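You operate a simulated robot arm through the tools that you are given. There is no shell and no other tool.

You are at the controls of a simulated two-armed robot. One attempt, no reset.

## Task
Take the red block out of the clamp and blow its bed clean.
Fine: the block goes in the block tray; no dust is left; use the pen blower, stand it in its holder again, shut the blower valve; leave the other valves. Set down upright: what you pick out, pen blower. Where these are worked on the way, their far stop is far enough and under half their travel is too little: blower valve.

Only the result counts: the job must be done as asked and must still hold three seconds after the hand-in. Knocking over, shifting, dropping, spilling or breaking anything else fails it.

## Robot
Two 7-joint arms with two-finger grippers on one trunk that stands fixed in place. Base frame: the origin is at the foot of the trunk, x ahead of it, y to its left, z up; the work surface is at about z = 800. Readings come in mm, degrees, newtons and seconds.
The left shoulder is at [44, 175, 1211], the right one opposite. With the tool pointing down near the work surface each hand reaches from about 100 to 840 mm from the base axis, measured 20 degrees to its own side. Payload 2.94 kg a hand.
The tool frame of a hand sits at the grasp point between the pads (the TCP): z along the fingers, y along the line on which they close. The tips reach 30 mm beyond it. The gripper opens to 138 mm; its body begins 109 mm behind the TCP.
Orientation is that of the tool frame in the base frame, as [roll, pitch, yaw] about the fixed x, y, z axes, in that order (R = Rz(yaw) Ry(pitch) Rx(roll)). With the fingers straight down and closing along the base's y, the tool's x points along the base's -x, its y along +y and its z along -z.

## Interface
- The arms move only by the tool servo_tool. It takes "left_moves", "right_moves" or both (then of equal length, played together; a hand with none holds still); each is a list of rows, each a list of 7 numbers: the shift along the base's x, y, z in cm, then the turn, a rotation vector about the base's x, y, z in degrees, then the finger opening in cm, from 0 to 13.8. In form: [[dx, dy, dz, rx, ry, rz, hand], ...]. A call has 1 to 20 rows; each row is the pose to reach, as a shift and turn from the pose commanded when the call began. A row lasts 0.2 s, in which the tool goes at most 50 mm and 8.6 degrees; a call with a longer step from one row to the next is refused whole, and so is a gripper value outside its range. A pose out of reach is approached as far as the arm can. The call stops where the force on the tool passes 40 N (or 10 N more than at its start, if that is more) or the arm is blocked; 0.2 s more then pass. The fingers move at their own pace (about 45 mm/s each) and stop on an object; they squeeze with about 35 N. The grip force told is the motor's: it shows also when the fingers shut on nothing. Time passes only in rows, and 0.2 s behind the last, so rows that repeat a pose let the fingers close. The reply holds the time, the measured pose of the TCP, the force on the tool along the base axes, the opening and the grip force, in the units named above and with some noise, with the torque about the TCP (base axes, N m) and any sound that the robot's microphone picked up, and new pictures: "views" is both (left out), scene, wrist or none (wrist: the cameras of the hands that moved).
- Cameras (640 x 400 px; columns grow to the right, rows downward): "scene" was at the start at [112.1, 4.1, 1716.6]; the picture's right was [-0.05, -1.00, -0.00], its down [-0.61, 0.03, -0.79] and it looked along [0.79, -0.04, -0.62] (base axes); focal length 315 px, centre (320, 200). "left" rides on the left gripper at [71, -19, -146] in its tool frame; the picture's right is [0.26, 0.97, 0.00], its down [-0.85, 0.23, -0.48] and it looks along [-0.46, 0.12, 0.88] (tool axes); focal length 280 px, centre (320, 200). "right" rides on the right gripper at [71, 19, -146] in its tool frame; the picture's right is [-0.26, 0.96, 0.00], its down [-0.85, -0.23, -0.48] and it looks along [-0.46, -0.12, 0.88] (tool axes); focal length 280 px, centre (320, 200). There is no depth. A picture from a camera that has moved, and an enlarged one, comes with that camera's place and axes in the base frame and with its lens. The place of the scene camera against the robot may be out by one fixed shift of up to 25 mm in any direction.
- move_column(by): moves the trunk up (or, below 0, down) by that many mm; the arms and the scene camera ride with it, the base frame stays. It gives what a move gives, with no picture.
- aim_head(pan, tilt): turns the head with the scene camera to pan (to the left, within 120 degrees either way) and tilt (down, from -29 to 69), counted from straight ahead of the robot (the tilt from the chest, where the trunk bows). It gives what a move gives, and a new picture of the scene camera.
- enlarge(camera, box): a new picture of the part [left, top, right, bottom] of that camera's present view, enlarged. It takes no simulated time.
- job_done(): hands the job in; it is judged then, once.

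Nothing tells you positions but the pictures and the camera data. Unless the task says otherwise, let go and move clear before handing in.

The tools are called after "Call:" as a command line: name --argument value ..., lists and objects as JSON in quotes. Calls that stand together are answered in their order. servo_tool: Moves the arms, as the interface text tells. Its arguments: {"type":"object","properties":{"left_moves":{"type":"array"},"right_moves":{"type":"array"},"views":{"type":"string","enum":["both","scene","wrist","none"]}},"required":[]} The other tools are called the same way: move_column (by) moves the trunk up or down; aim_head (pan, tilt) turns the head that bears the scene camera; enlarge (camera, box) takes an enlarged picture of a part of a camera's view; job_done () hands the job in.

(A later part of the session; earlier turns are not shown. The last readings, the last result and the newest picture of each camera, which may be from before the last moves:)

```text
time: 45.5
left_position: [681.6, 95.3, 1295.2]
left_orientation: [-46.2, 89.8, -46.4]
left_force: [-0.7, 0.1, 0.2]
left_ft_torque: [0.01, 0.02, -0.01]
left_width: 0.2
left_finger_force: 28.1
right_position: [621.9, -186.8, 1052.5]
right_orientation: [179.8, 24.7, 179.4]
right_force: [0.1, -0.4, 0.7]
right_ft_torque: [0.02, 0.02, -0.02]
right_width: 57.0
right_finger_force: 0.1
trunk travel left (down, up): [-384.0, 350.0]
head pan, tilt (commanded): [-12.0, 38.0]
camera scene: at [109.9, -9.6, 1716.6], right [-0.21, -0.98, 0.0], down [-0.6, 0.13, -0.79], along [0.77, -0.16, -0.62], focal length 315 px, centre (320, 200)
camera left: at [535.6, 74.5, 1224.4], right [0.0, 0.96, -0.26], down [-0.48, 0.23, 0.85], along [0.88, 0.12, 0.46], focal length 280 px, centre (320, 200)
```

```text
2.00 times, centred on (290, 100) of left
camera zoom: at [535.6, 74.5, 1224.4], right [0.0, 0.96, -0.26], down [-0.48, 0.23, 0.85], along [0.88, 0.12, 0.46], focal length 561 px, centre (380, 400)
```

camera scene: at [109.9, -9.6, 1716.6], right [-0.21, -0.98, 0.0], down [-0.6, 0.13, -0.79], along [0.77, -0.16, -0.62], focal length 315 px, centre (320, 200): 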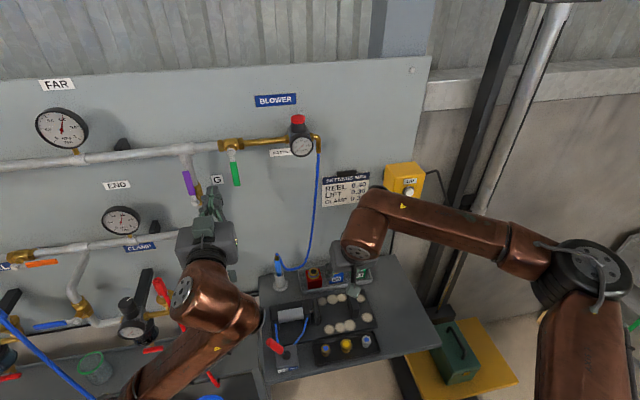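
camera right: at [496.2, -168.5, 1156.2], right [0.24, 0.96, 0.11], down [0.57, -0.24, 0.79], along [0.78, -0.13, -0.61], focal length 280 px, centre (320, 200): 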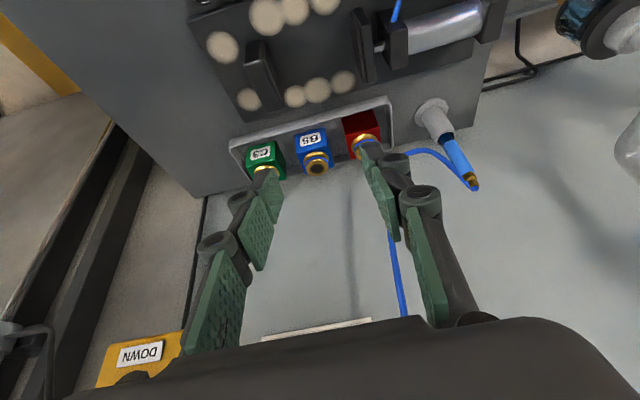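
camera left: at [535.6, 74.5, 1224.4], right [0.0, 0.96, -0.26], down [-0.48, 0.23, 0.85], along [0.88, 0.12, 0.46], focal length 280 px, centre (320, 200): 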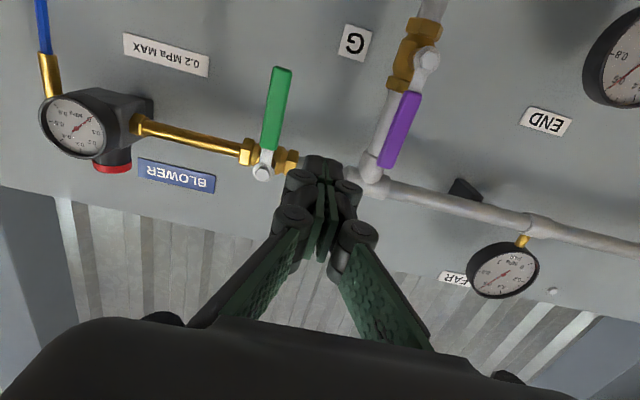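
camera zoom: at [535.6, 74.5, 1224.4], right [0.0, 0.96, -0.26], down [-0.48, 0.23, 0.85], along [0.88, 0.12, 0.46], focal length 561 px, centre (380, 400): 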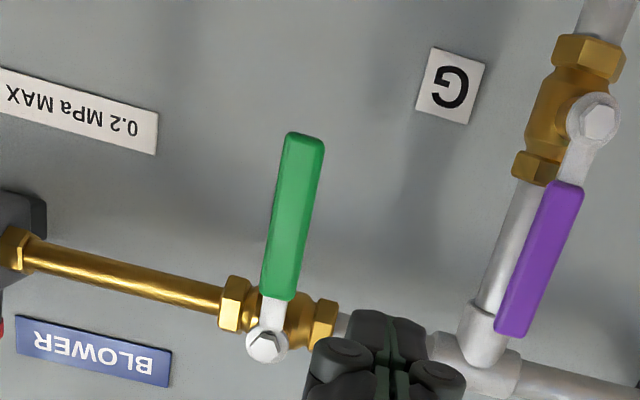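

The green handle's pivot is at about (785, 49, 1339) and its tip hangs at z≈1245; the sign reads "0.2 MPa MAX". I position the closed fingers just left of the handle's lower half.

Call:
servo_tool --left_moves '[[2, -0.3, -1, 0, 0, 0, 0], [4, -0.5, -2.1, 0, 0, 0, 0], [6, -0.6, -2.1, 0, 0, 0, 0], [8, -0.7, -2.1, 0, 0, 0, 0], [8.6, -0.8, -2.1, 0, 0, 0, 0], [8.6, -0.8, -2.1, 0, 0, 0, 0]]' --views "both"

Call:
enlarge --camera "left" --box '[160, 0, 480, 220]'

Call:
enlarge --camera "scene" --box '[150, 120, 330, 240]'

```text
time: 47.0
left_position: [767.1, 85.5, 1272.2]
left_orientation: [131.8, 89.9, 131.7]
left_force: [-0.6, -0.6, -0.1]
left_ft_torque: [0.0, -0.01, 0.0]
left_width: 0.1
left_finger_force: 28.2
right_position: [622.2, -187.3, 1052.0]
right_orientation: [179.8, 24.7, 179.5]
right_force: [0.1, 0.3, 0.5]
right_ft_torque: [-0.02, 0.01, 0.02]
right_width: 56.7
right_finger_force: 0.1
trunk travel left (down, up): [-384.0, 350.0]
head pan, tilt (commanded): [-12.0, 38.0]
camera scene: at [110.4, -9.8, 1716.5], right [-0.21, -0.98, 0.0], down [-0.6, 0.13, -0.79], along [0.77, -0.16, -0.62], focal length 315 px, centre (320, 200)
camera left: at [621.5, 65.6, 1201.5], right [0.0, 0.96, -0.26], down [-0.48, 0.23, 0.85], along [0.88, 0.12, 0.46], focal length 280 px, centre (320, 200)
```

scene: 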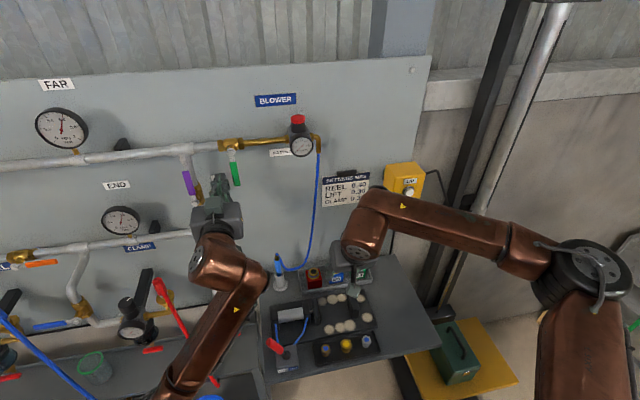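
left: 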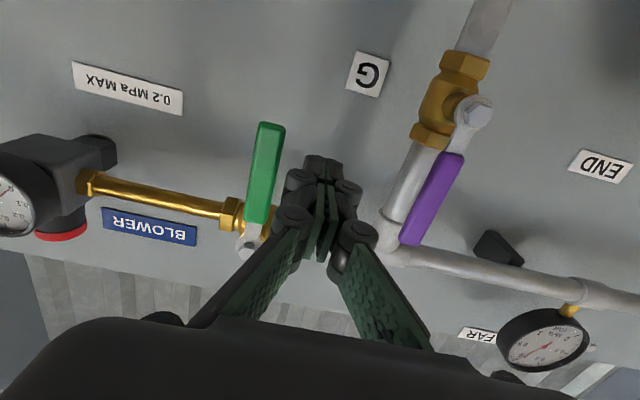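

```text
1.82 times, centred on (320, 110) of left
camera zoom: at [621.5, 65.6, 1201.5], right [0.0, 0.96, -0.26], down [-0.48, 0.23, 0.85], along [0.88, 0.12, 0.46], focal length 510 px, centre (320, 364)
```

zoom: 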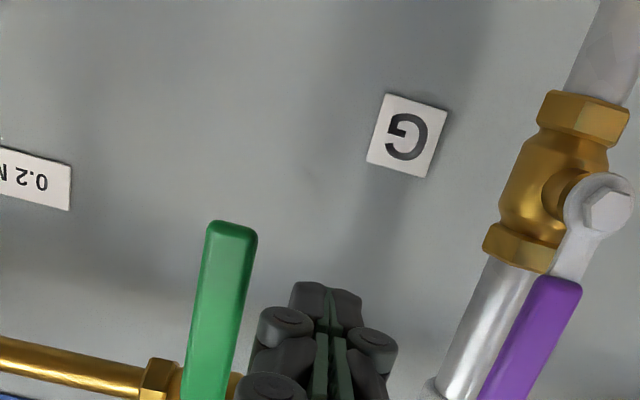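

```text
3.33 times, centred on (240, 180) of scene
camera zoom: at [110.4, -9.8, 1716.5], right [-0.21, -0.98, 0.0], down [-0.6, 0.13, -0.79], along [0.77, -0.16, -0.62], focal length 1050 px, centre (587, 267)
```

zoom: 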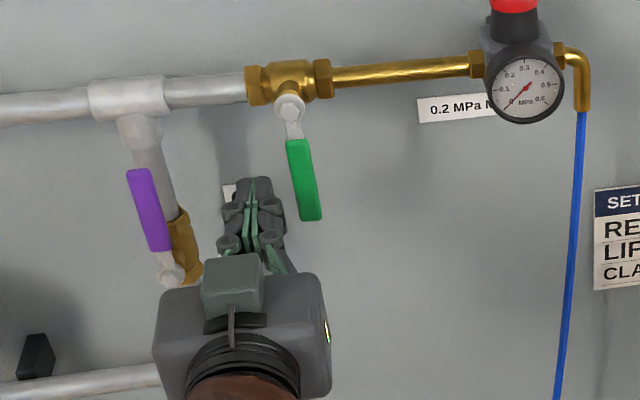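

The pusher tip is beside the handle at the right depth, clear of the pipe. I push it to the right along its arc.

Call:
servo_tool --left_moves '[[0, -0.75, 0.1, 0, 0, 0, 0], [0, -1.45, 0.2, 0, 0, 0, 0], [0, -2.35, 0, 0, 0, 0, 0], [0, -3.2, -0.15, 0, 0, 0, 0], [0, -4.15, -0.1, 0, 0, 0, 0], [0, -5.0, 0, 0, 0, 0, 0]]' --views "both"

Call:
enlarge --camera "scene" --box '[150, 120, 330, 240]'

```text
time: 48.4
left_position: [766.5, 36.2, 1272.5]
left_orientation: [42.5, 90.0, 42.3]
left_force: [1.0, 4.9, -0.2]
left_ft_torque: [-0.05, 0.02, 0.06]
left_width: 0.1
left_finger_force: 28.5
right_position: [622.6, -187.1, 1053.3]
right_orientation: [179.8, 24.7, 179.5]
right_force: [0.6, 0.4, 0.1]
right_ft_torque: [0.01, -0.05, 0.0]
right_width: 56.8
right_finger_force: 0.1
trunk travel left (down, up): [-384.0, 350.0]
head pan, tilt (commanded): [-12.0, 38.0]
camera scene: at [110.6, -9.3, 1716.5], right [-0.21, -0.98, 0.0], down [-0.6, 0.13, -0.79], along [0.77, -0.16, -0.62], focal length 315 px, centre (320, 200)
camera left: at [620.6, 15.7, 1201.1], right [0.0, 0.96, -0.26], down [-0.47, 0.23, 0.85], along [0.88, 0.12, 0.46], focal length 280 px, centre (320, 200)
```

scene: 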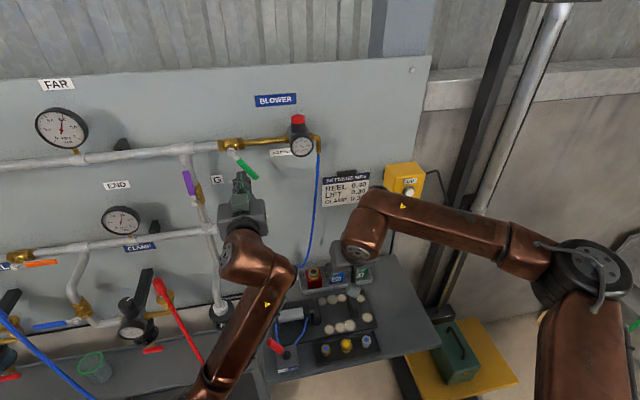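
left: 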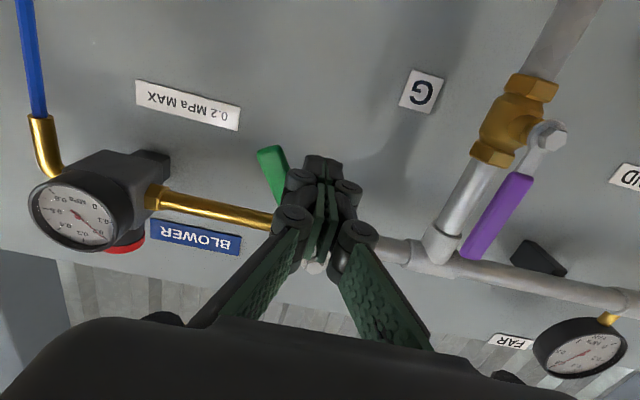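

```text
3.33 times, centred on (240, 180) of scene
camera zoom: at [110.6, -9.3, 1716.5], right [-0.21, -0.98, 0.0], down [-0.6, 0.13, -0.79], along [0.77, -0.16, -0.62], focal length 1050 px, centre (587, 267)
```

zoom: 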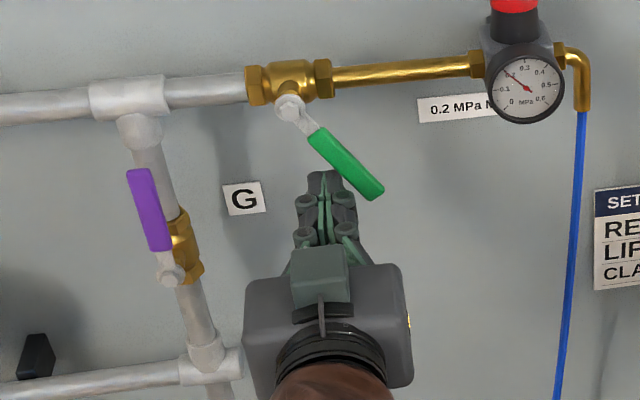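

The handle follows and the gauge is rising. I check the gauge, then continue the push to the open stop.

Call:
enlarge --camera "scene" --box '[280, 125, 330, 165]'

Call:
servo_tool --left_moves '[[0, -0.85, 0.2, 0, 0, 0, 0], [0, -1.7, 0.5, 0, 0, 0, 0], [0, -2.45, 1.0, 0, 0, 0, 0], [0, -3.2, 1.5, 0, 0, 0, 0], [0, -3.85, 2.2, 0, 0, 0, 0], [0, -4.35, 2.9, 0, 0, 0, 0]]' --views "both"

Call:
enlarge --camera "scene" --box '[200, 120, 340, 210]'

```text
10.00 times, centred on (305, 145) of scene
camera zoom: at [110.6, -9.3, 1716.5], right [-0.21, -0.98, 0.0], down [-0.6, 0.13, -0.79], along [0.77, -0.16, -0.62], focal length 3149 px, centre (470, 750)
```

zoom: 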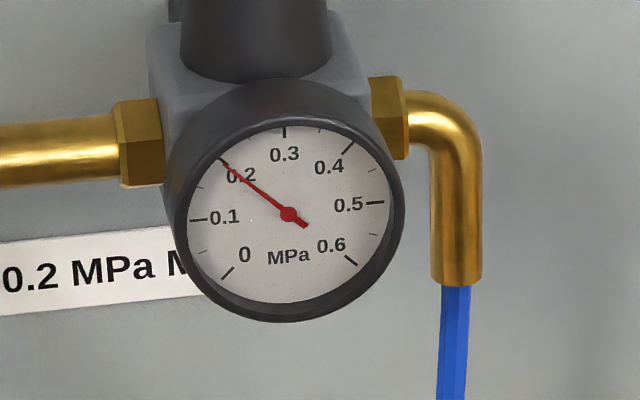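

```text
time: 49.8
left_position: [766.9, -8.3, 1300.7]
left_orientation: [-42.2, 89.9, -42.4]
left_force: [1.1, 1.9, -2.1]
left_ft_torque: [-0.01, 0.03, 0.04]
left_width: 0.0
left_finger_force: 28.8
right_position: [621.4, -187.6, 1052.2]
right_orientation: [179.8, 24.7, 179.5]
right_force: [0.0, 0.0, 0.0]
right_ft_torque: [-0.02, -0.01, -0.01]
right_width: 56.7
right_finger_force: 0.0
trunk travel left (down, up): [-384.0, 350.0]
head pan, tilt (commanded): [-12.0, 38.0]
camera scene: at [110.7, -9.8, 1716.5], right [-0.21, -0.98, 0.0], down [-0.6, 0.13, -0.79], along [0.77, -0.16, -0.62], focal length 315 px, centre (320, 200)
camera left: at [621.0, -28.4, 1231.6], right [0.0, 0.96, -0.26], down [-0.48, 0.23, 0.85], along [0.88, 0.12, 0.46], focal length 280 px, centre (320, 200)
```

scene: 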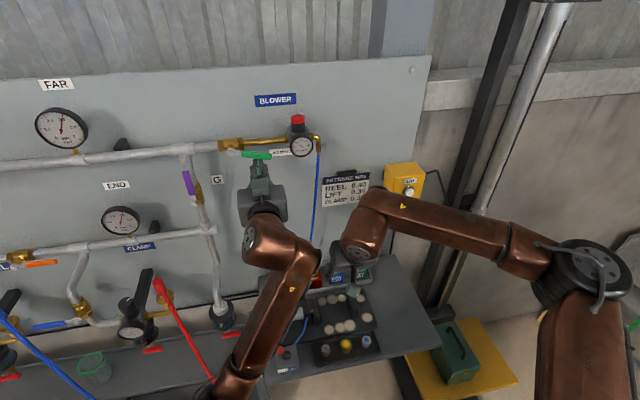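
left: 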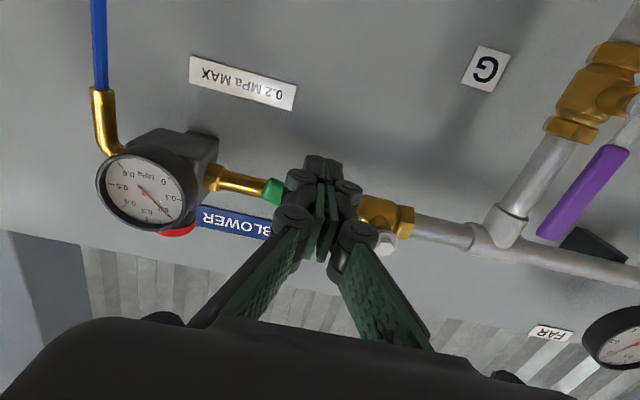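

```text
4.44 times, centred on (270, 165) of scene
camera zoom: at [110.7, -9.8, 1716.5], right [-0.21, -0.98, 0.0], down [-0.6, 0.13, -0.79], along [0.77, -0.16, -0.62], focal length 1400 px, centre (542, 356)
```

zoom: 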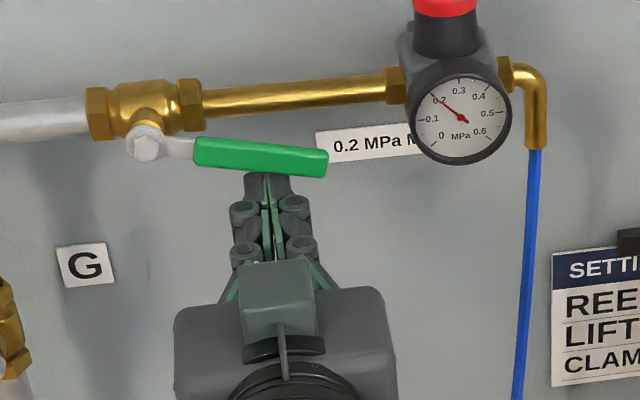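

The gauge settled at 0.2 MPa, matching the sign. I push the last degrees up to the open stop.

Call:
servo_tool --left_moves '[[0, -0.4, 0.7, 0, 0, 0, 0], [0, -0.7, 1.4, 0, 0, 0, 0], [0, -0.7, 1.7, 0, 0, 0, 0], [0, -0.7, 2.0, 0, 0, 0, 0]]' --views "both"

Call:
enlarge --camera "scene" --box '[200, 120, 340, 210]'

```text
time: 50.8
left_position: [767.3, -15.2, 1320.0]
left_orientation: [-176.5, 89.8, -176.5]
left_force: [-3.9, -1.2, -11.1]
left_ft_torque: [-0.01, 0.19, -0.02]
left_width: 6.2
left_finger_force: 28.0
right_position: [622.5, -188.1, 1052.2]
right_orientation: [179.7, 24.6, 179.5]
right_force: [-0.1, 0.0, 0.3]
right_ft_torque: [0.0, 0.04, -0.01]
right_width: 56.9
right_finger_force: 0.1
trunk travel left (down, up): [-384.0, 350.0]
head pan, tilt (commanded): [-12.0, 38.0]
camera scene: at [111.3, -10.3, 1716.3], right [-0.21, -0.98, 0.0], down [-0.6, 0.13, -0.79], along [0.77, -0.16, -0.62], focal length 315 px, centre (320, 200)
camera left: at [621.2, -35.5, 1249.9], right [0.0, 0.96, -0.26], down [-0.47, 0.23, 0.85], along [0.88, 0.12, 0.46], focal length 280 px, centre (320, 200)
```

scene: 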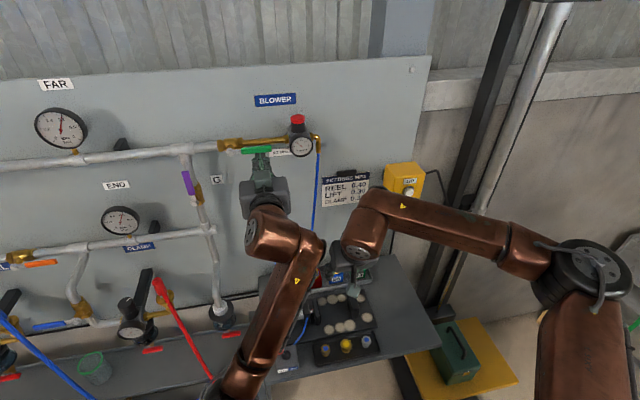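
left: 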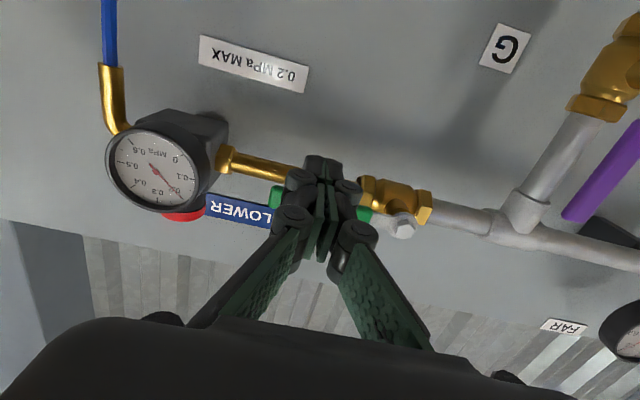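

```text
4.44 times, centred on (270, 165) of scene
camera zoom: at [111.3, -10.3, 1716.3], right [-0.21, -0.98, 0.0], down [-0.6, 0.13, -0.79], along [0.77, -0.16, -0.62], focal length 1400 px, centre (542, 356)
```

zoom: 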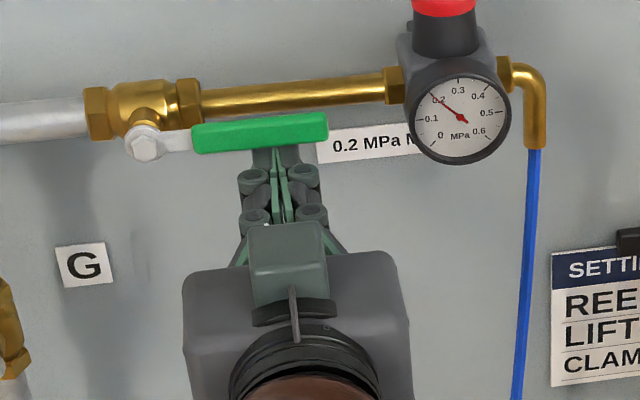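

The handle is horizontal at its stop, gauge 0.2 MPa: valve open. I back the left hand off downward and away from the wall.

Call:
servo_tool --left_moves '[[0, 0, -0.6, 0, 0, 0, 0], [0, 0, -1.2, 0, 0, 0, 0], [-2, 0, -1.5, 0, 0, 0, 0], [-5, 0, -1.5, 0, 0, 0, 0], [-9, 1, -1, 0, 0, 0, 0], [-13, 3, 0, 0, 0, 0, 0], [-17, 6, 2, 0, 0, 0, 0], [-20, 9, 5, 0, 0, 0, 0], [-22, 13, 8, 0, 0, 0, 0], [-23, 17, 10, 0, 0, 0, 0]]' --views "both"

Call:
enlarge --camera "scene" --box '[200, 120, 340, 210]'

Call:
enlarge --camera "scene" --box '[260, 230, 400, 370]'

```text
refused: row 7 steps farther than a row can; nothing moved
```

```text
4.44 times, centred on (270, 165) of scene
camera zoom: at [111.3, -10.3, 1716.3], right [-0.21, -0.98, 0.0], down [-0.6, 0.13, -0.79], along [0.77, -0.16, -0.62], focal length 1400 px, centre (542, 356)
```

zoom: 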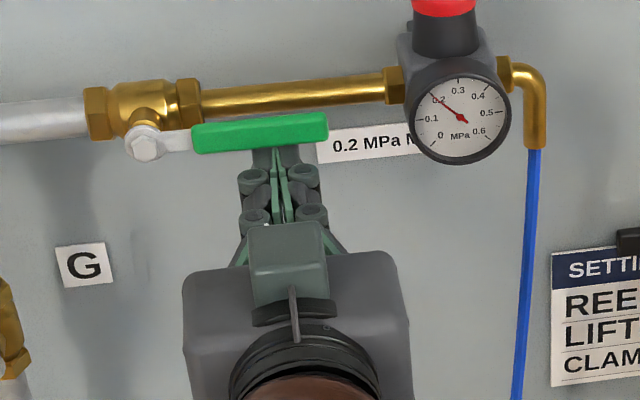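

```text
2.86 times, centred on (330, 300) of scene
camera zoom: at [111.3, -10.3, 1716.3], right [-0.21, -0.98, 0.0], down [-0.6, 0.13, -0.79], along [0.77, -0.16, -0.62], focal length 900 px, centre (291, -86)
```

zoom: 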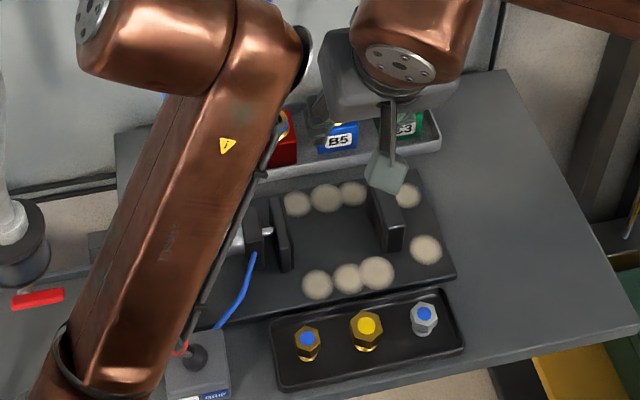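

One row stepped too far, so nothing moved. I resend the retreat with smaller steps.

Call:
servo_tool --left_moves '[[0, 0, -0.6, 0, 0, 0, 0], [0, 0, -1.2, 0, 0, 0, 0], [-2, 0, -1.5, 0, 0, 0, 0], [-5, 0, -1.5, 0, 0, 0, 0], [-8, 1, -1, 0, 0, 0, 0], [-11, 3, 0, 0, 0, 0, 0], [-14, 5, 1.5, 0, 0, 0, 0], [-17, 8, 3, 0, 0, 0, 0], [-20, 11, 5, 0, 0, 0, 0], [-22, 14, 7, 0, 0, 0, 0], [-23, 17, 9, 0, 0, 0, 0]]' --views "scene"

Call:
enlarge --camera "scene" --box '[200, 120, 340, 210]'

Call:
enlarge --camera "scene" --box '[260, 230, 400, 370]'

```text
time: 53.1
left_position: [536.6, 154.6, 1409.2]
left_orientation: [-116.2, 89.9, -116.4]
left_force: [0.4, 1.0, 0.1]
left_ft_torque: [-0.02, -0.04, -0.04]
left_width: 0.0
left_finger_force: 28.6
right_position: [622.1, -187.2, 1051.0]
right_orientation: [179.8, 24.7, 179.5]
right_force: [0.3, -0.6, 0.3]
right_ft_torque: [0.0, -0.02, -0.04]
right_width: 56.9
right_finger_force: 0.1
trunk travel left (down, up): [-384.0, 350.0]
head pan, tilt (commanded): [-12.0, 38.0]
camera scene: at [110.1, -8.9, 1716.5], right [-0.21, -0.98, 0.0], down [-0.6, 0.13, -0.79], along [0.77, -0.16, -0.62], focal length 315 px, centre (320, 200)
```

scene: 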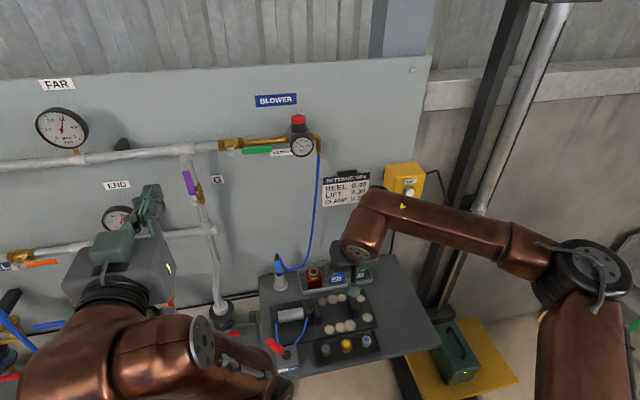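

```text
4.44 times, centred on (270, 165) of scene
camera zoom: at [110.1, -8.9, 1716.5], right [-0.21, -0.98, 0.0], down [-0.6, 0.13, -0.79], along [0.77, -0.16, -0.62], focal length 1400 px, centre (542, 356)
```

zoom: 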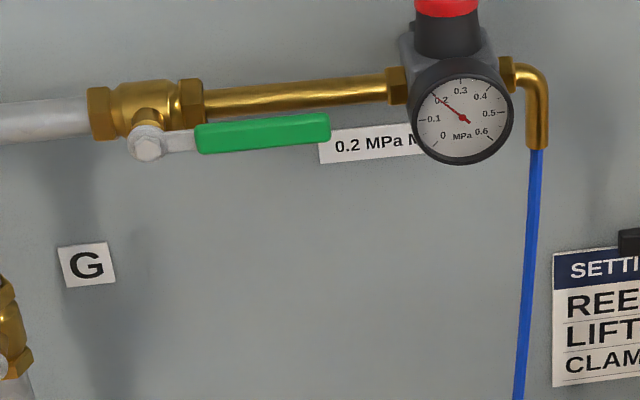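

```text
2.86 times, centred on (330, 300) of scene
camera zoom: at [110.1, -8.9, 1716.5], right [-0.21, -0.98, 0.0], down [-0.6, 0.13, -0.79], along [0.77, -0.16, -0.62], focal length 900 px, centre (291, -86)
```

zoom: 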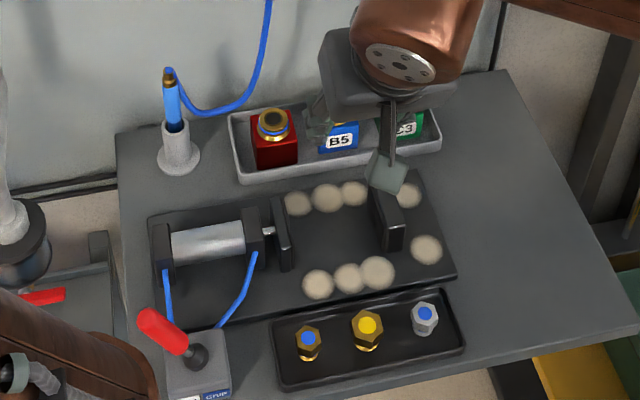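

Valve open at 0.2 MPa, eight dust spots visible. The pen stands at about (801, -26) with its blue body from z≈863 to 932. I bring the right hand in front of it, tilted 45° with the fingers closing along y.

Call:
servo_tool --right_moves '[[1, 2, 0, 0, -3, 0, 5.7], [2, 4, 0, 0, -6, 0, 5.7], [3, 6, -1, 0, -9, 0, 5.7], [4, 8, -3, 0, -12, 0, 5.5], [5, 10, -5, 0, -15, 0, 5.5], [6, 12, -7, 0, -18, 0, 5.5], [7.5, 14, -9.5, 0, -20.3, 0, 5.5], [9, 16, -12, 0, -20.3, 0, 5.5], [9, 16, -12, 0, -20.3, 0, 5.5]]' --views "both"

Call:
enlarge --camera "right" --box '[220, 80, 460, 240]'

Call:
enlarge --camera "scene" --box '[250, 230, 350, 310]'

```text
time: 55.1
left_position: [535.1, 152.6, 1408.2]
left_orientation: [-20.7, 89.9, -20.8]
left_force: [0.1, -0.4, 0.6]
left_ft_torque: [0.01, 0.01, 0.03]
left_width: 0.0
left_finger_force: 27.8
right_position: [708.6, -30.3, 930.2]
right_orientation: [179.5, 45.0, 179.3]
right_force: [0.1, 0.5, 0.5]
right_ft_torque: [-0.01, -0.01, 0.03]
right_width: 54.9
right_finger_force: 0.2
trunk travel left (down, up): [-384.0, 350.0]
head pan, tilt (commanded): [-12.0, 38.0]
camera scene: at [109.7, -10.3, 1716.6], right [-0.21, -0.98, 0.0], down [-0.6, 0.13, -0.79], along [0.77, -0.16, -0.62], focal length 315 px, centre (320, 200)
camera right: at [558.2, -11.0, 983.2], right [0.19, 0.96, 0.19], down [0.26, -0.24, 0.94], along [0.95, -0.13, -0.3], focal length 280 px, centre (320, 200)
```

scene: 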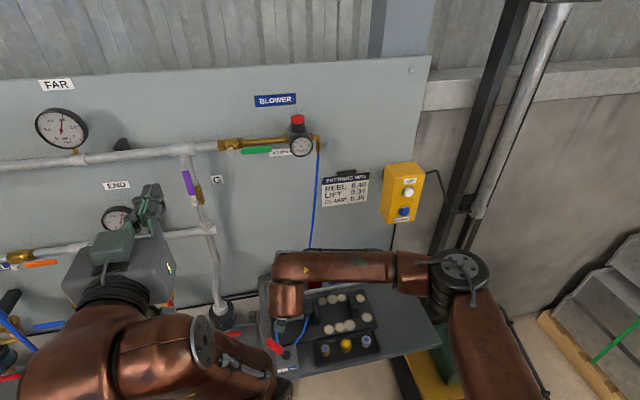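
right: 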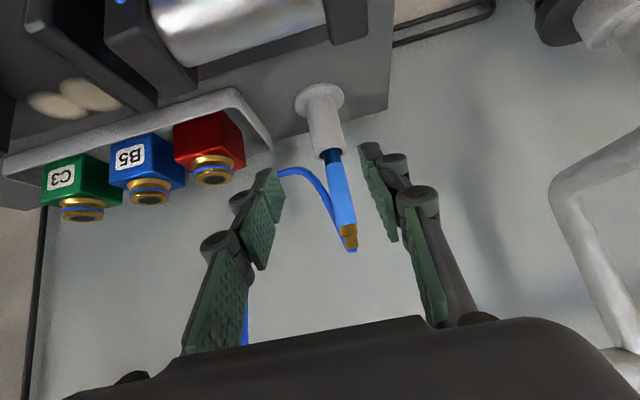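

```text
2.50 times, centred on (340, 160) of right
camera zoom: at [558.2, -11.0, 983.2], right [0.19, 0.96, 0.19], down [0.26, -0.24, 0.94], along [0.95, -0.13, -0.3], focal length 701 px, centre (270, 300)
```

zoom: 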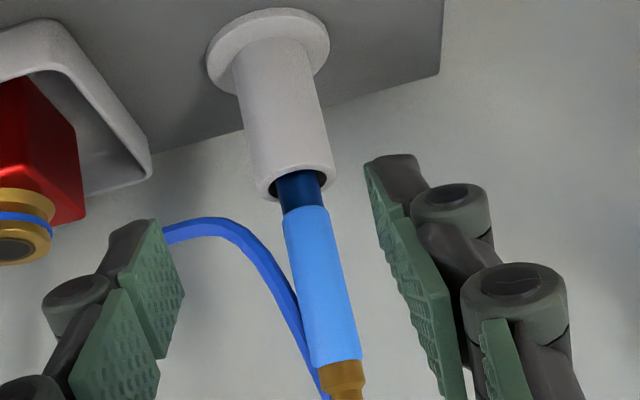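

```text
5.00 times, centred on (300, 270) of scene
camera zoom: at [109.7, -10.3, 1716.6], right [-0.21, -0.98, 0.0], down [-0.6, 0.13, -0.79], along [0.77, -0.16, -0.62], focal length 1575 px, centre (420, -150)
```

zoom: 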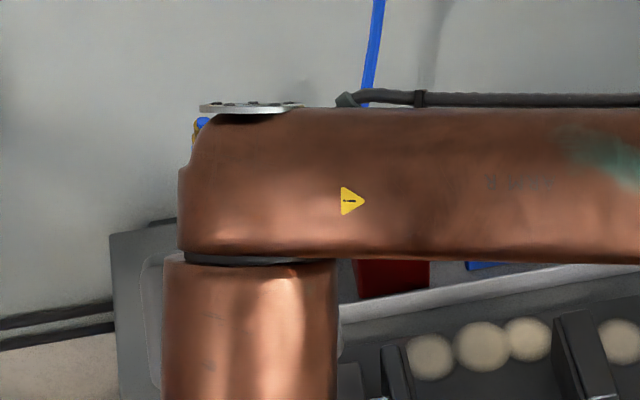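

The pen axis is at about (799, -23.5), body about 19 mm thick, spanning z 875–935. I advance with the fingers on either side of it.

Call:
servo_tool --right_moves '[[2, 0.3, -1, 0, 0, 0, 5], [4, 0.6, -2, 0, 0, 0, 5], [6, 0.7, -2.5, 0, 0, 0, 5], [7.5, 0.7, -2.5, 0, 0, 0, 5], [8.5, 0.7, -2.5, 0, 0, 0, 5], [9, 0.7, -2.5, 0, 0, 0, 5], [9, 0.7, -2.5, 0, 0, 0, 5]]' --views "wrist"

Call:
enlarge --camera "right" --box '[220, 80, 460, 240]'

```text
time: 56.8
left_position: [536.9, 154.4, 1408.8]
left_orientation: [-68.4, 90.0, -68.5]
left_force: [0.2, 0.3, -0.2]
left_ft_torque: [0.01, 0.02, 0.03]
left_width: 0.1
left_finger_force: 28.1
right_position: [802.0, -22.3, 904.9]
right_orientation: [179.7, 45.0, 179.4]
right_force: [0.3, -0.6, -0.9]
right_ft_torque: [0.03, 0.0, -0.01]
right_width: 49.8
right_finger_force: 0.0
trunk travel left (down, up): [-384.0, 350.0]
head pan, tilt (commanded): [-12.0, 38.0]
camera right: at [648.9, -2.8, 959.5], right [0.19, 0.96, 0.19], down [0.26, -0.24, 0.94], along [0.95, -0.13, -0.3], focal length 280 px, centre (320, 200)
```

right: 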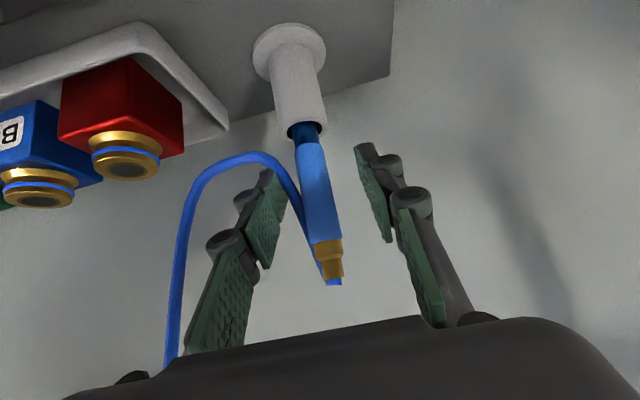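

```text
2.50 times, centred on (340, 160) of right
camera zoom: at [648.9, -2.8, 959.5], right [0.19, 0.96, 0.19], down [0.26, -0.24, 0.94], along [0.95, -0.13, -0.3], focal length 701 px, centre (270, 300)
```

zoom: 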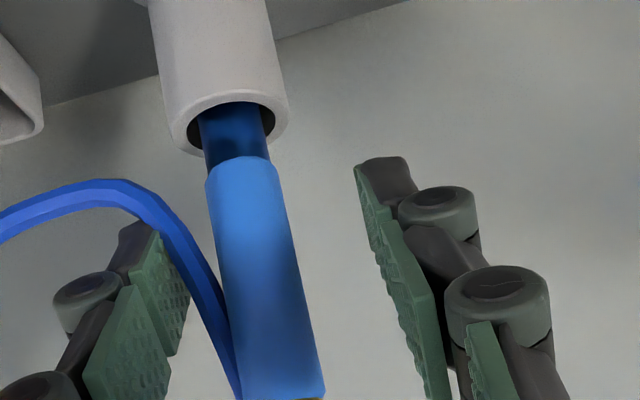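

The pen stands between the pads. I close gently on it.

Call:
servo_tool --right_moves '[[0, -0.1, 0, 0, 0, 0, 4], [0, -0.1, 0, 0, 0, 0, 3], [0, -0.1, 0, 0, 0, 0, 2], [0, -0.1, 0, 0, 0, 0, 1], [0, -0.1, 0, 0, 0, 0, 0.5], [0, -0.1, 0, 0, 0, 0, 0.5]]' --views "wrist"

Call:
enlarge --camera "right" --box '[220, 80, 460, 240]'

```text
time: 58.1
left_position: [537.3, 153.9, 1407.9]
left_orientation: [-74.4, 89.9, -74.4]
left_force: [0.4, 0.5, 0.1]
left_ft_torque: [-0.01, -0.04, 0.01]
left_width: 0.0
left_finger_force: 28.4
right_position: [800.3, -22.7, 904.1]
right_orientation: [179.6, 45.0, 179.3]
right_force: [0.8, 0.0, -0.5]
right_ft_torque: [-0.03, -0.03, 0.03]
right_width: 17.2
right_finger_force: 35.2
trunk travel left (down, up): [-384.0, 350.0]
head pan, tilt (commanded): [-12.0, 38.0]
camera right: at [648.5, -3.9, 959.0], right [0.19, 0.96, 0.19], down [0.26, -0.24, 0.94], along [0.95, -0.13, -0.3], focal length 280 px, centre (320, 200)
```

right: 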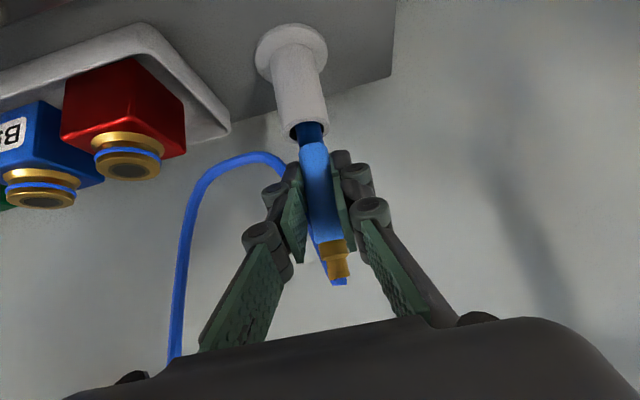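

```text
2.50 times, centred on (340, 160) of right
camera zoom: at [648.5, -3.9, 959.0], right [0.19, 0.96, 0.19], down [0.26, -0.24, 0.94], along [0.95, -0.13, -0.3], focal length 701 px, centre (270, 300)
```

zoom: 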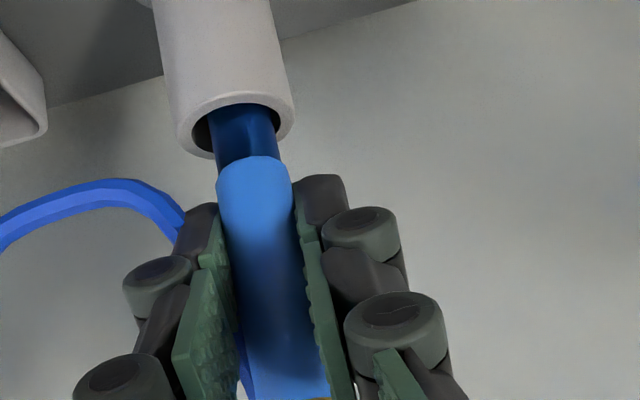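

Gripped (17 mm, 35 N); the hose offers no resistance. I note this pose as G and lift slowly straight up.

Call:
servo_tool --right_moves '[[0, 0, 0.3, 0, 0, 0, 0.5], [0, 0, 0.8, 0, 0, 0, 0.5], [0, 0, 1.5, 0, 0, 0, 0.5], [0, 0, 2.2, 0, 0, 0, 0.5], [0, 0, 3, 0, 0, 0, 0.5]]' --views "wrist"

Call:
servo_tool --right_moves '[[0, 0, 0.8, 0, 0, 0, 0.5], [0, 0, 1.6, 0, 0, 0, 0.5], [0, 0, 2.4, 0, 0, 0, 0.5], [0, 0, 3.2, 0, 0, 0, 0.5], [0, 0, 4, 0, 0, 0, 0.5], [0, 0, 5, 0, 0, 0, 0.5], [0, 0, 6, 0, 0, 0, 0.5], [0, 0, 7, 0, 0, 0, 0.5]]' --views "both"

```text
time: 59.4
left_position: [536.3, 154.5, 1409.6]
left_orientation: [-63.9, 90.0, -63.7]
left_force: [0.2, -0.2, 0.0]
left_ft_torque: [0.0, -0.02, 0.01]
left_width: 0.0
left_finger_force: 28.7
right_position: [800.6, -23.3, 935.8]
right_orientation: [179.6, 45.1, 179.4]
right_force: [0.1, -0.3, -0.2]
right_ft_torque: [0.0, -0.03, -0.03]
right_width: 17.1
right_finger_force: 35.0
trunk travel left (down, up): [-384.0, 350.0]
head pan, tilt (commanded): [-12.0, 38.0]
camera right: at [648.1, -3.9, 989.1], right [0.19, 0.96, 0.19], down [0.26, -0.24, 0.94], along [0.95, -0.13, -0.3], focal length 280 px, centre (320, 200)
```

right: 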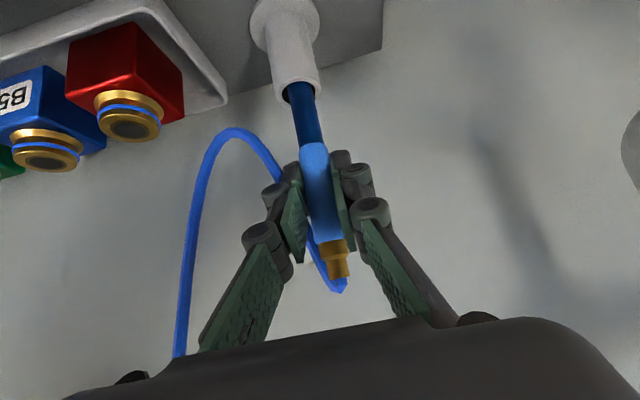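

```text
time: 61.1
left_position: [536.8, 154.0, 1408.4]
left_orientation: [-61.7, 90.0, -61.9]
left_force: [-0.6, -0.3, 0.0]
left_ft_torque: [0.02, -0.03, 0.01]
left_width: 0.0
left_finger_force: 28.6
right_position: [799.5, -23.1, 1004.2]
right_orientation: [179.5, 45.0, 179.3]
right_force: [-0.4, 0.9, -0.8]
right_ft_torque: [-0.04, 0.03, 0.0]
right_width: 16.8
right_finger_force: 35.0
trunk travel left (down, up): [-384.0, 350.0]
head pan, tilt (commanded): [-12.0, 38.0]
camera scene: at [110.3, -9.6, 1716.5], right [-0.21, -0.98, 0.0], down [-0.6, 0.13, -0.79], along [0.77, -0.16, -0.62], focal length 315 px, centre (320, 200)
camera right: at [648.7, -3.3, 1058.9], right [0.19, 0.96, 0.19], down [0.26, -0.24, 0.94], along [0.95, -0.13, -0.3], focal length 280 px, centre (320, 200)
```

scene: 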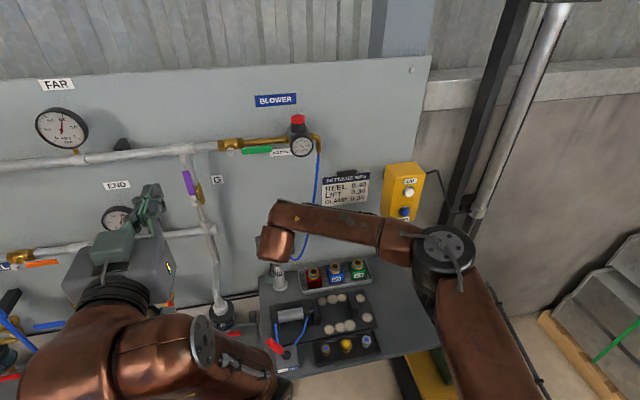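
right: 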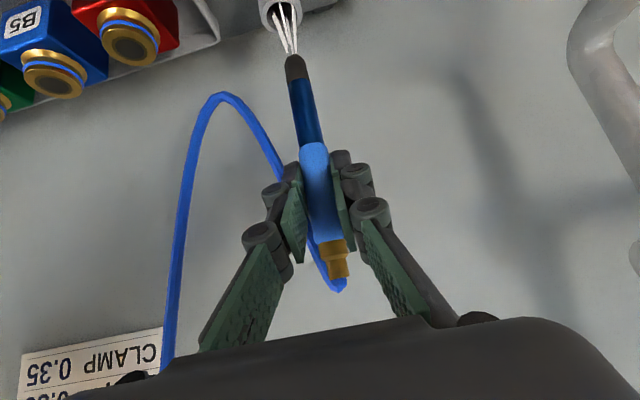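

The pen is out and its jet is visible; the nozzle is about 96 mm below the TCP. I carry it over toward the bed's back row, first in x, then in y, staying high.

Call:
servo_tool --right_moves '[[-2.5, 0, 0, 0, 0, 0, 0.5], [-5, 0, 0, 0, 0, 0, 0.5], [-7.5, 0, 0, 0, 0, 0, 0.5], [-9.2, -1, 0, 0, 0, 0, 0.5], [-9.2, -4, 0, 0, 0, 0, 0.5], [-9.2, -7, 0, 0, 0, 0, 0.5], [-9.2, -10, 0, 0, 0, 0, 0.5], [-9.2, -12.5, 0, 0, 0, 0, 0.5], [-9.2, -12.5, -2.5, 0, 0, 0, 0.5]]' --views "both"

Call:
enlarge --camera "right" --box '[160, 0, 420, 160]'

Call:
enlarge --camera "scene" --box '[260, 230, 400, 370]'

```text
time: 63.1
left_position: [538.4, 154.8, 1409.1]
left_orientation: [-131.4, 89.9, -131.4]
left_force: [0.1, -0.3, 0.5]
left_ft_torque: [0.02, -0.03, -0.02]
left_width: 0.1
left_finger_force: 28.9
right_position: [710.7, -148.3, 978.9]
right_orientation: [179.6, 45.0, 179.3]
right_force: [0.4, -0.1, -0.6]
right_ft_torque: [0.0, 0.0, 0.0]
right_width: 17.2
right_finger_force: 34.9
trunk travel left (down, up): [-384.0, 350.0]
head pan, tilt (commanded): [-12.0, 38.0]
camera scene: at [111.9, -9.5, 1716.3], right [-0.21, -0.98, 0.0], down [-0.6, 0.13, -0.79], along [0.77, -0.16, -0.62], focal length 315 px, centre (320, 200)
camera right: at [558.6, -128.5, 1032.3], right [0.19, 0.96, 0.19], down [0.26, -0.24, 0.94], along [0.95, -0.13, -0.3], focal length 280 px, centre (320, 200)
```

scene: 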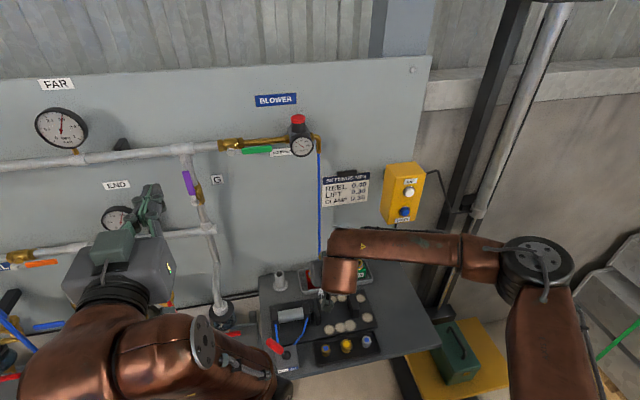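
right: 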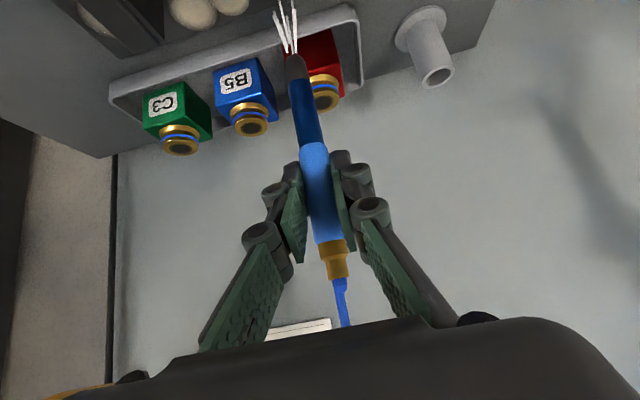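

```text
2.46 times, centred on (290, 80) of right
camera zoom: at [558.6, -128.5, 1032.3], right [0.19, 0.96, 0.19], down [0.26, -0.24, 0.94], along [0.95, -0.13, -0.3], focal length 690 px, centre (394, 495)
```

zoom: 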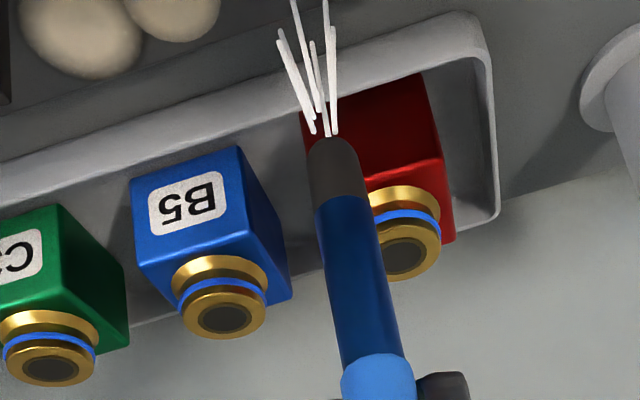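

```text
2.86 times, centred on (330, 300) of scene
camera zoom: at [111.9, -9.5, 1716.3], right [-0.21, -0.98, 0.0], down [-0.6, 0.13, -0.79], along [0.77, -0.16, -0.62], focal length 900 px, centre (291, -86)
```

zoom: 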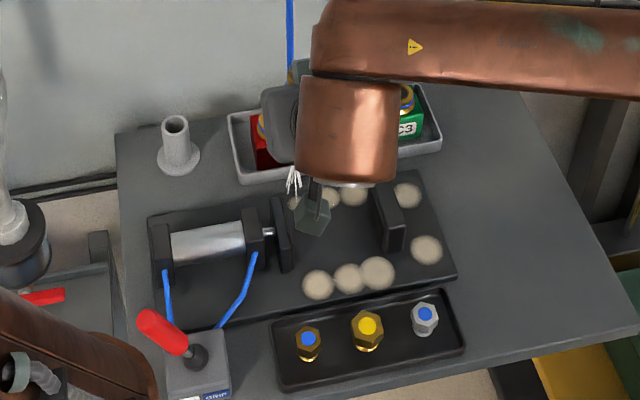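

The nozzle is above the first back-row spot. I lower it to about 30 mm above the bed and dwell.

Call:
servo_tool --right_moves '[[0, 0, -1.6, 0, 0, 0, 0.5], [0, 0, -3.2, 0, 0, 0, 0.5], [0, 0, -4.5, 0, 0, 0, 0.5], [-0.3, -0.4, -4.5, 0, 0, 0, 0.5], [-0.3, -0.4, -4.5, 0, 0, 0, 0.5]]' --views "both"

Call:
enlarge --camera "right" --box '[160, 0, 420, 160]'

Call:
enlarge --camera "scene" --box '[280, 260, 400, 360]'

```text
time: 64.3
left_position: [536.3, 153.8, 1408.1]
left_orientation: [-88.7, 89.9, -88.8]
left_force: [-0.7, -0.1, 0.5]
left_ft_torque: [-0.02, 0.01, -0.01]
left_width: 0.2
left_finger_force: 28.6
right_position: [704.5, -151.0, 934.6]
right_orientation: [179.7, 45.1, 179.5]
right_force: [-0.3, 0.2, -0.1]
right_ft_torque: [-0.03, 0.02, 0.03]
right_width: 16.7
right_finger_force: 34.7
trunk travel left (down, up): [-384.0, 350.0]
head pan, tilt (commanded): [-12.0, 38.0]
camera scene: at [110.9, -9.6, 1716.5], right [-0.21, -0.98, 0.0], down [-0.6, 0.13, -0.79], along [0.77, -0.16, -0.62], focal length 315 px, centre (320, 200)
camera right: at [553.7, -132.0, 988.0], right [0.19, 0.96, 0.19], down [0.26, -0.24, 0.94], along [0.95, -0.13, -0.3], focal length 280 px, centre (320, 200)
```

scene: 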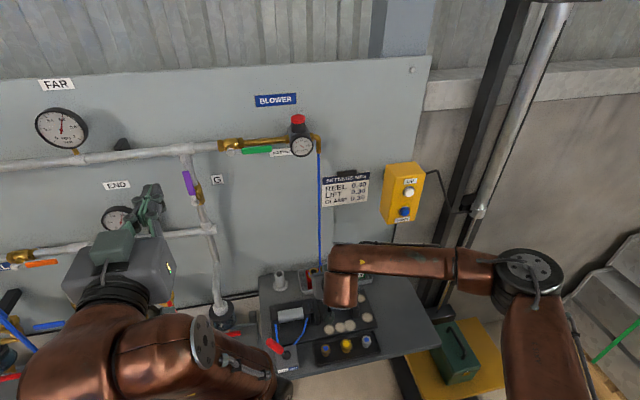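
right: 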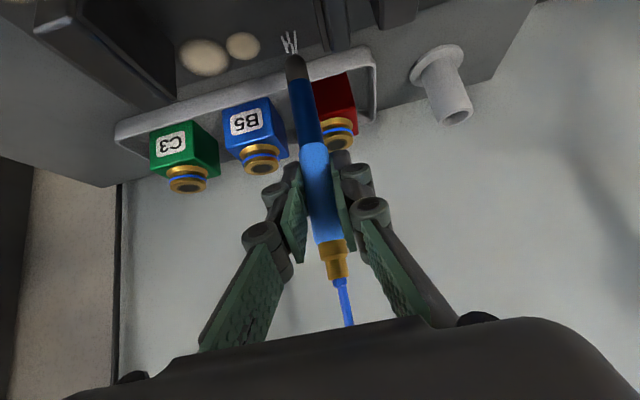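

```text
2.46 times, centred on (290, 80) of right
camera zoom: at [553.7, -132.0, 988.0], right [0.19, 0.96, 0.19], down [0.26, -0.24, 0.94], along [0.95, -0.13, -0.3], focal length 690 px, centre (394, 495)
```

zoom: 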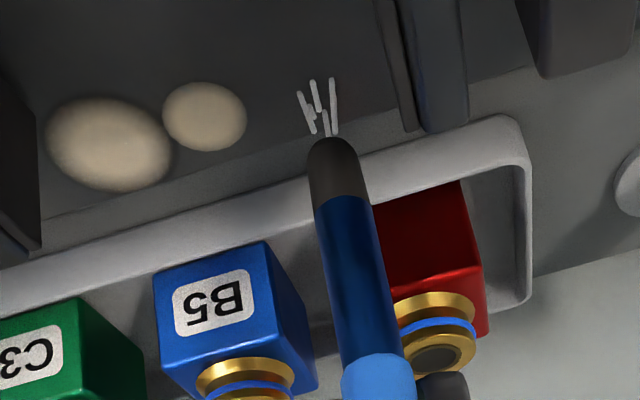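

```text
4.00 times, centred on (340, 310) of scene
camera zoom: at [110.9, -9.6, 1716.5], right [-0.21, -0.98, 0.0], down [-0.6, 0.13, -0.79], along [0.77, -0.16, -0.62], focal length 1260 px, centre (240, -240)
```

zoom: 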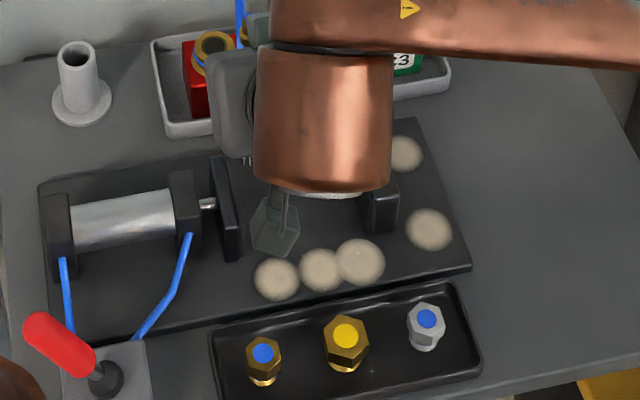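

The first spot is gone and its neighbour is fading. I move on along the back row, dwelling over the next two spots.

Call:
servo_tool --right_moves '[[0, -1.6, 0, 0, 0, 0, 0.5], [0.2, -3.2, 0, 0, 0, 0, 0.5], [0.2, -3.2, 0, 0, 0, 0, 0.5], [0.2, -3.2, 0, 0, 0, 0, 0.5], [0.2, -4.8, 0, 0, 0, 0, 0.5], [0.2, -6.2, 0, 0, 0, 0, 0.5], [0.2, -6.2, 0, 0, 0, 0, 0.5], [0.2, -6.2, 0, 0, 0, 0, 0.5]]' --views "both"

Call:
enlarge --camera "right" --box '[160, 0, 420, 160]'

Call:
enlarge --camera "scene" --box '[280, 260, 400, 360]'

```text
time: 66.2
left_position: [536.6, 152.9, 1408.0]
left_orientation: [123.0, 89.9, 123.0]
left_force: [0.8, 0.6, 0.4]
left_ft_torque: [-0.01, -0.02, 0.0]
left_width: 0.1
left_finger_force: 28.1
right_position: [707.0, -214.3, 934.8]
right_orientation: [179.6, 45.0, 179.3]
right_force: [0.0, 1.1, -1.5]
right_ft_torque: [0.01, 0.01, -0.03]
right_width: 17.0
right_finger_force: 34.7
trunk travel left (down, up): [-384.0, 350.0]
head pan, tilt (commanded): [-12.0, 38.0]
camera scene: at [110.4, -10.1, 1716.5], right [-0.21, -0.98, 0.0], down [-0.6, 0.13, -0.79], along [0.77, -0.16, -0.62], focal length 315 px, centre (320, 200)
camera right: at [555.2, -194.4, 987.9], right [0.19, 0.96, 0.19], down [0.26, -0.24, 0.94], along [0.95, -0.13, -0.3], focal length 280 px, centre (320, 200)
```

scene: 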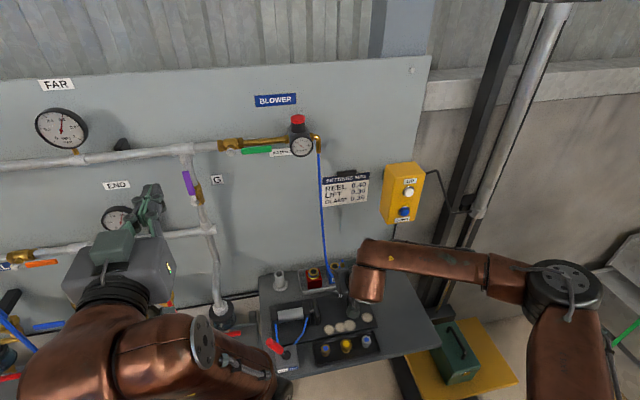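
right: 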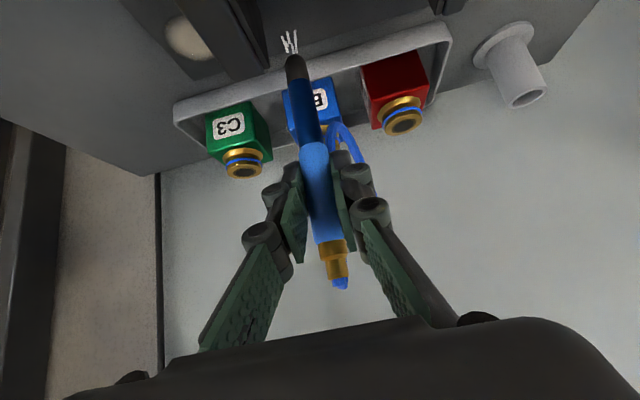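

```text
2.46 times, centred on (290, 80) of right
camera zoom: at [555.2, -194.4, 987.9], right [0.19, 0.96, 0.19], down [0.26, -0.24, 0.94], along [0.95, -0.13, -0.3], focal length 690 px, centre (394, 495)
```

zoom: 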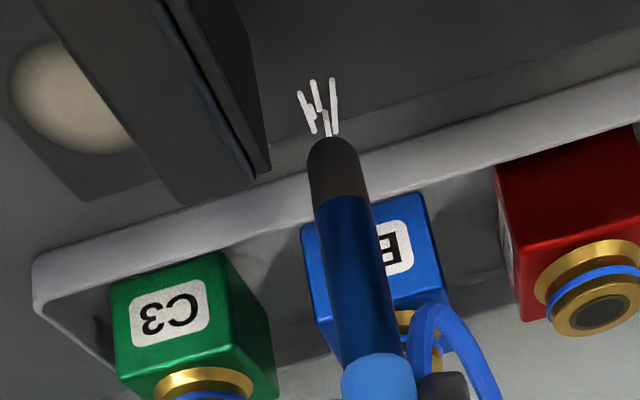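

```text
4.00 times, centred on (340, 310) of scene
camera zoom: at [110.4, -10.1, 1716.5], right [-0.21, -0.98, 0.0], down [-0.6, 0.13, -0.79], along [0.77, -0.16, -0.62], focal length 1260 px, centre (240, -240)
```

zoom: 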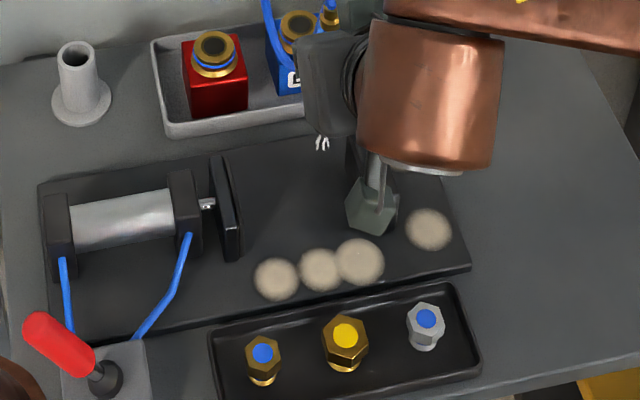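

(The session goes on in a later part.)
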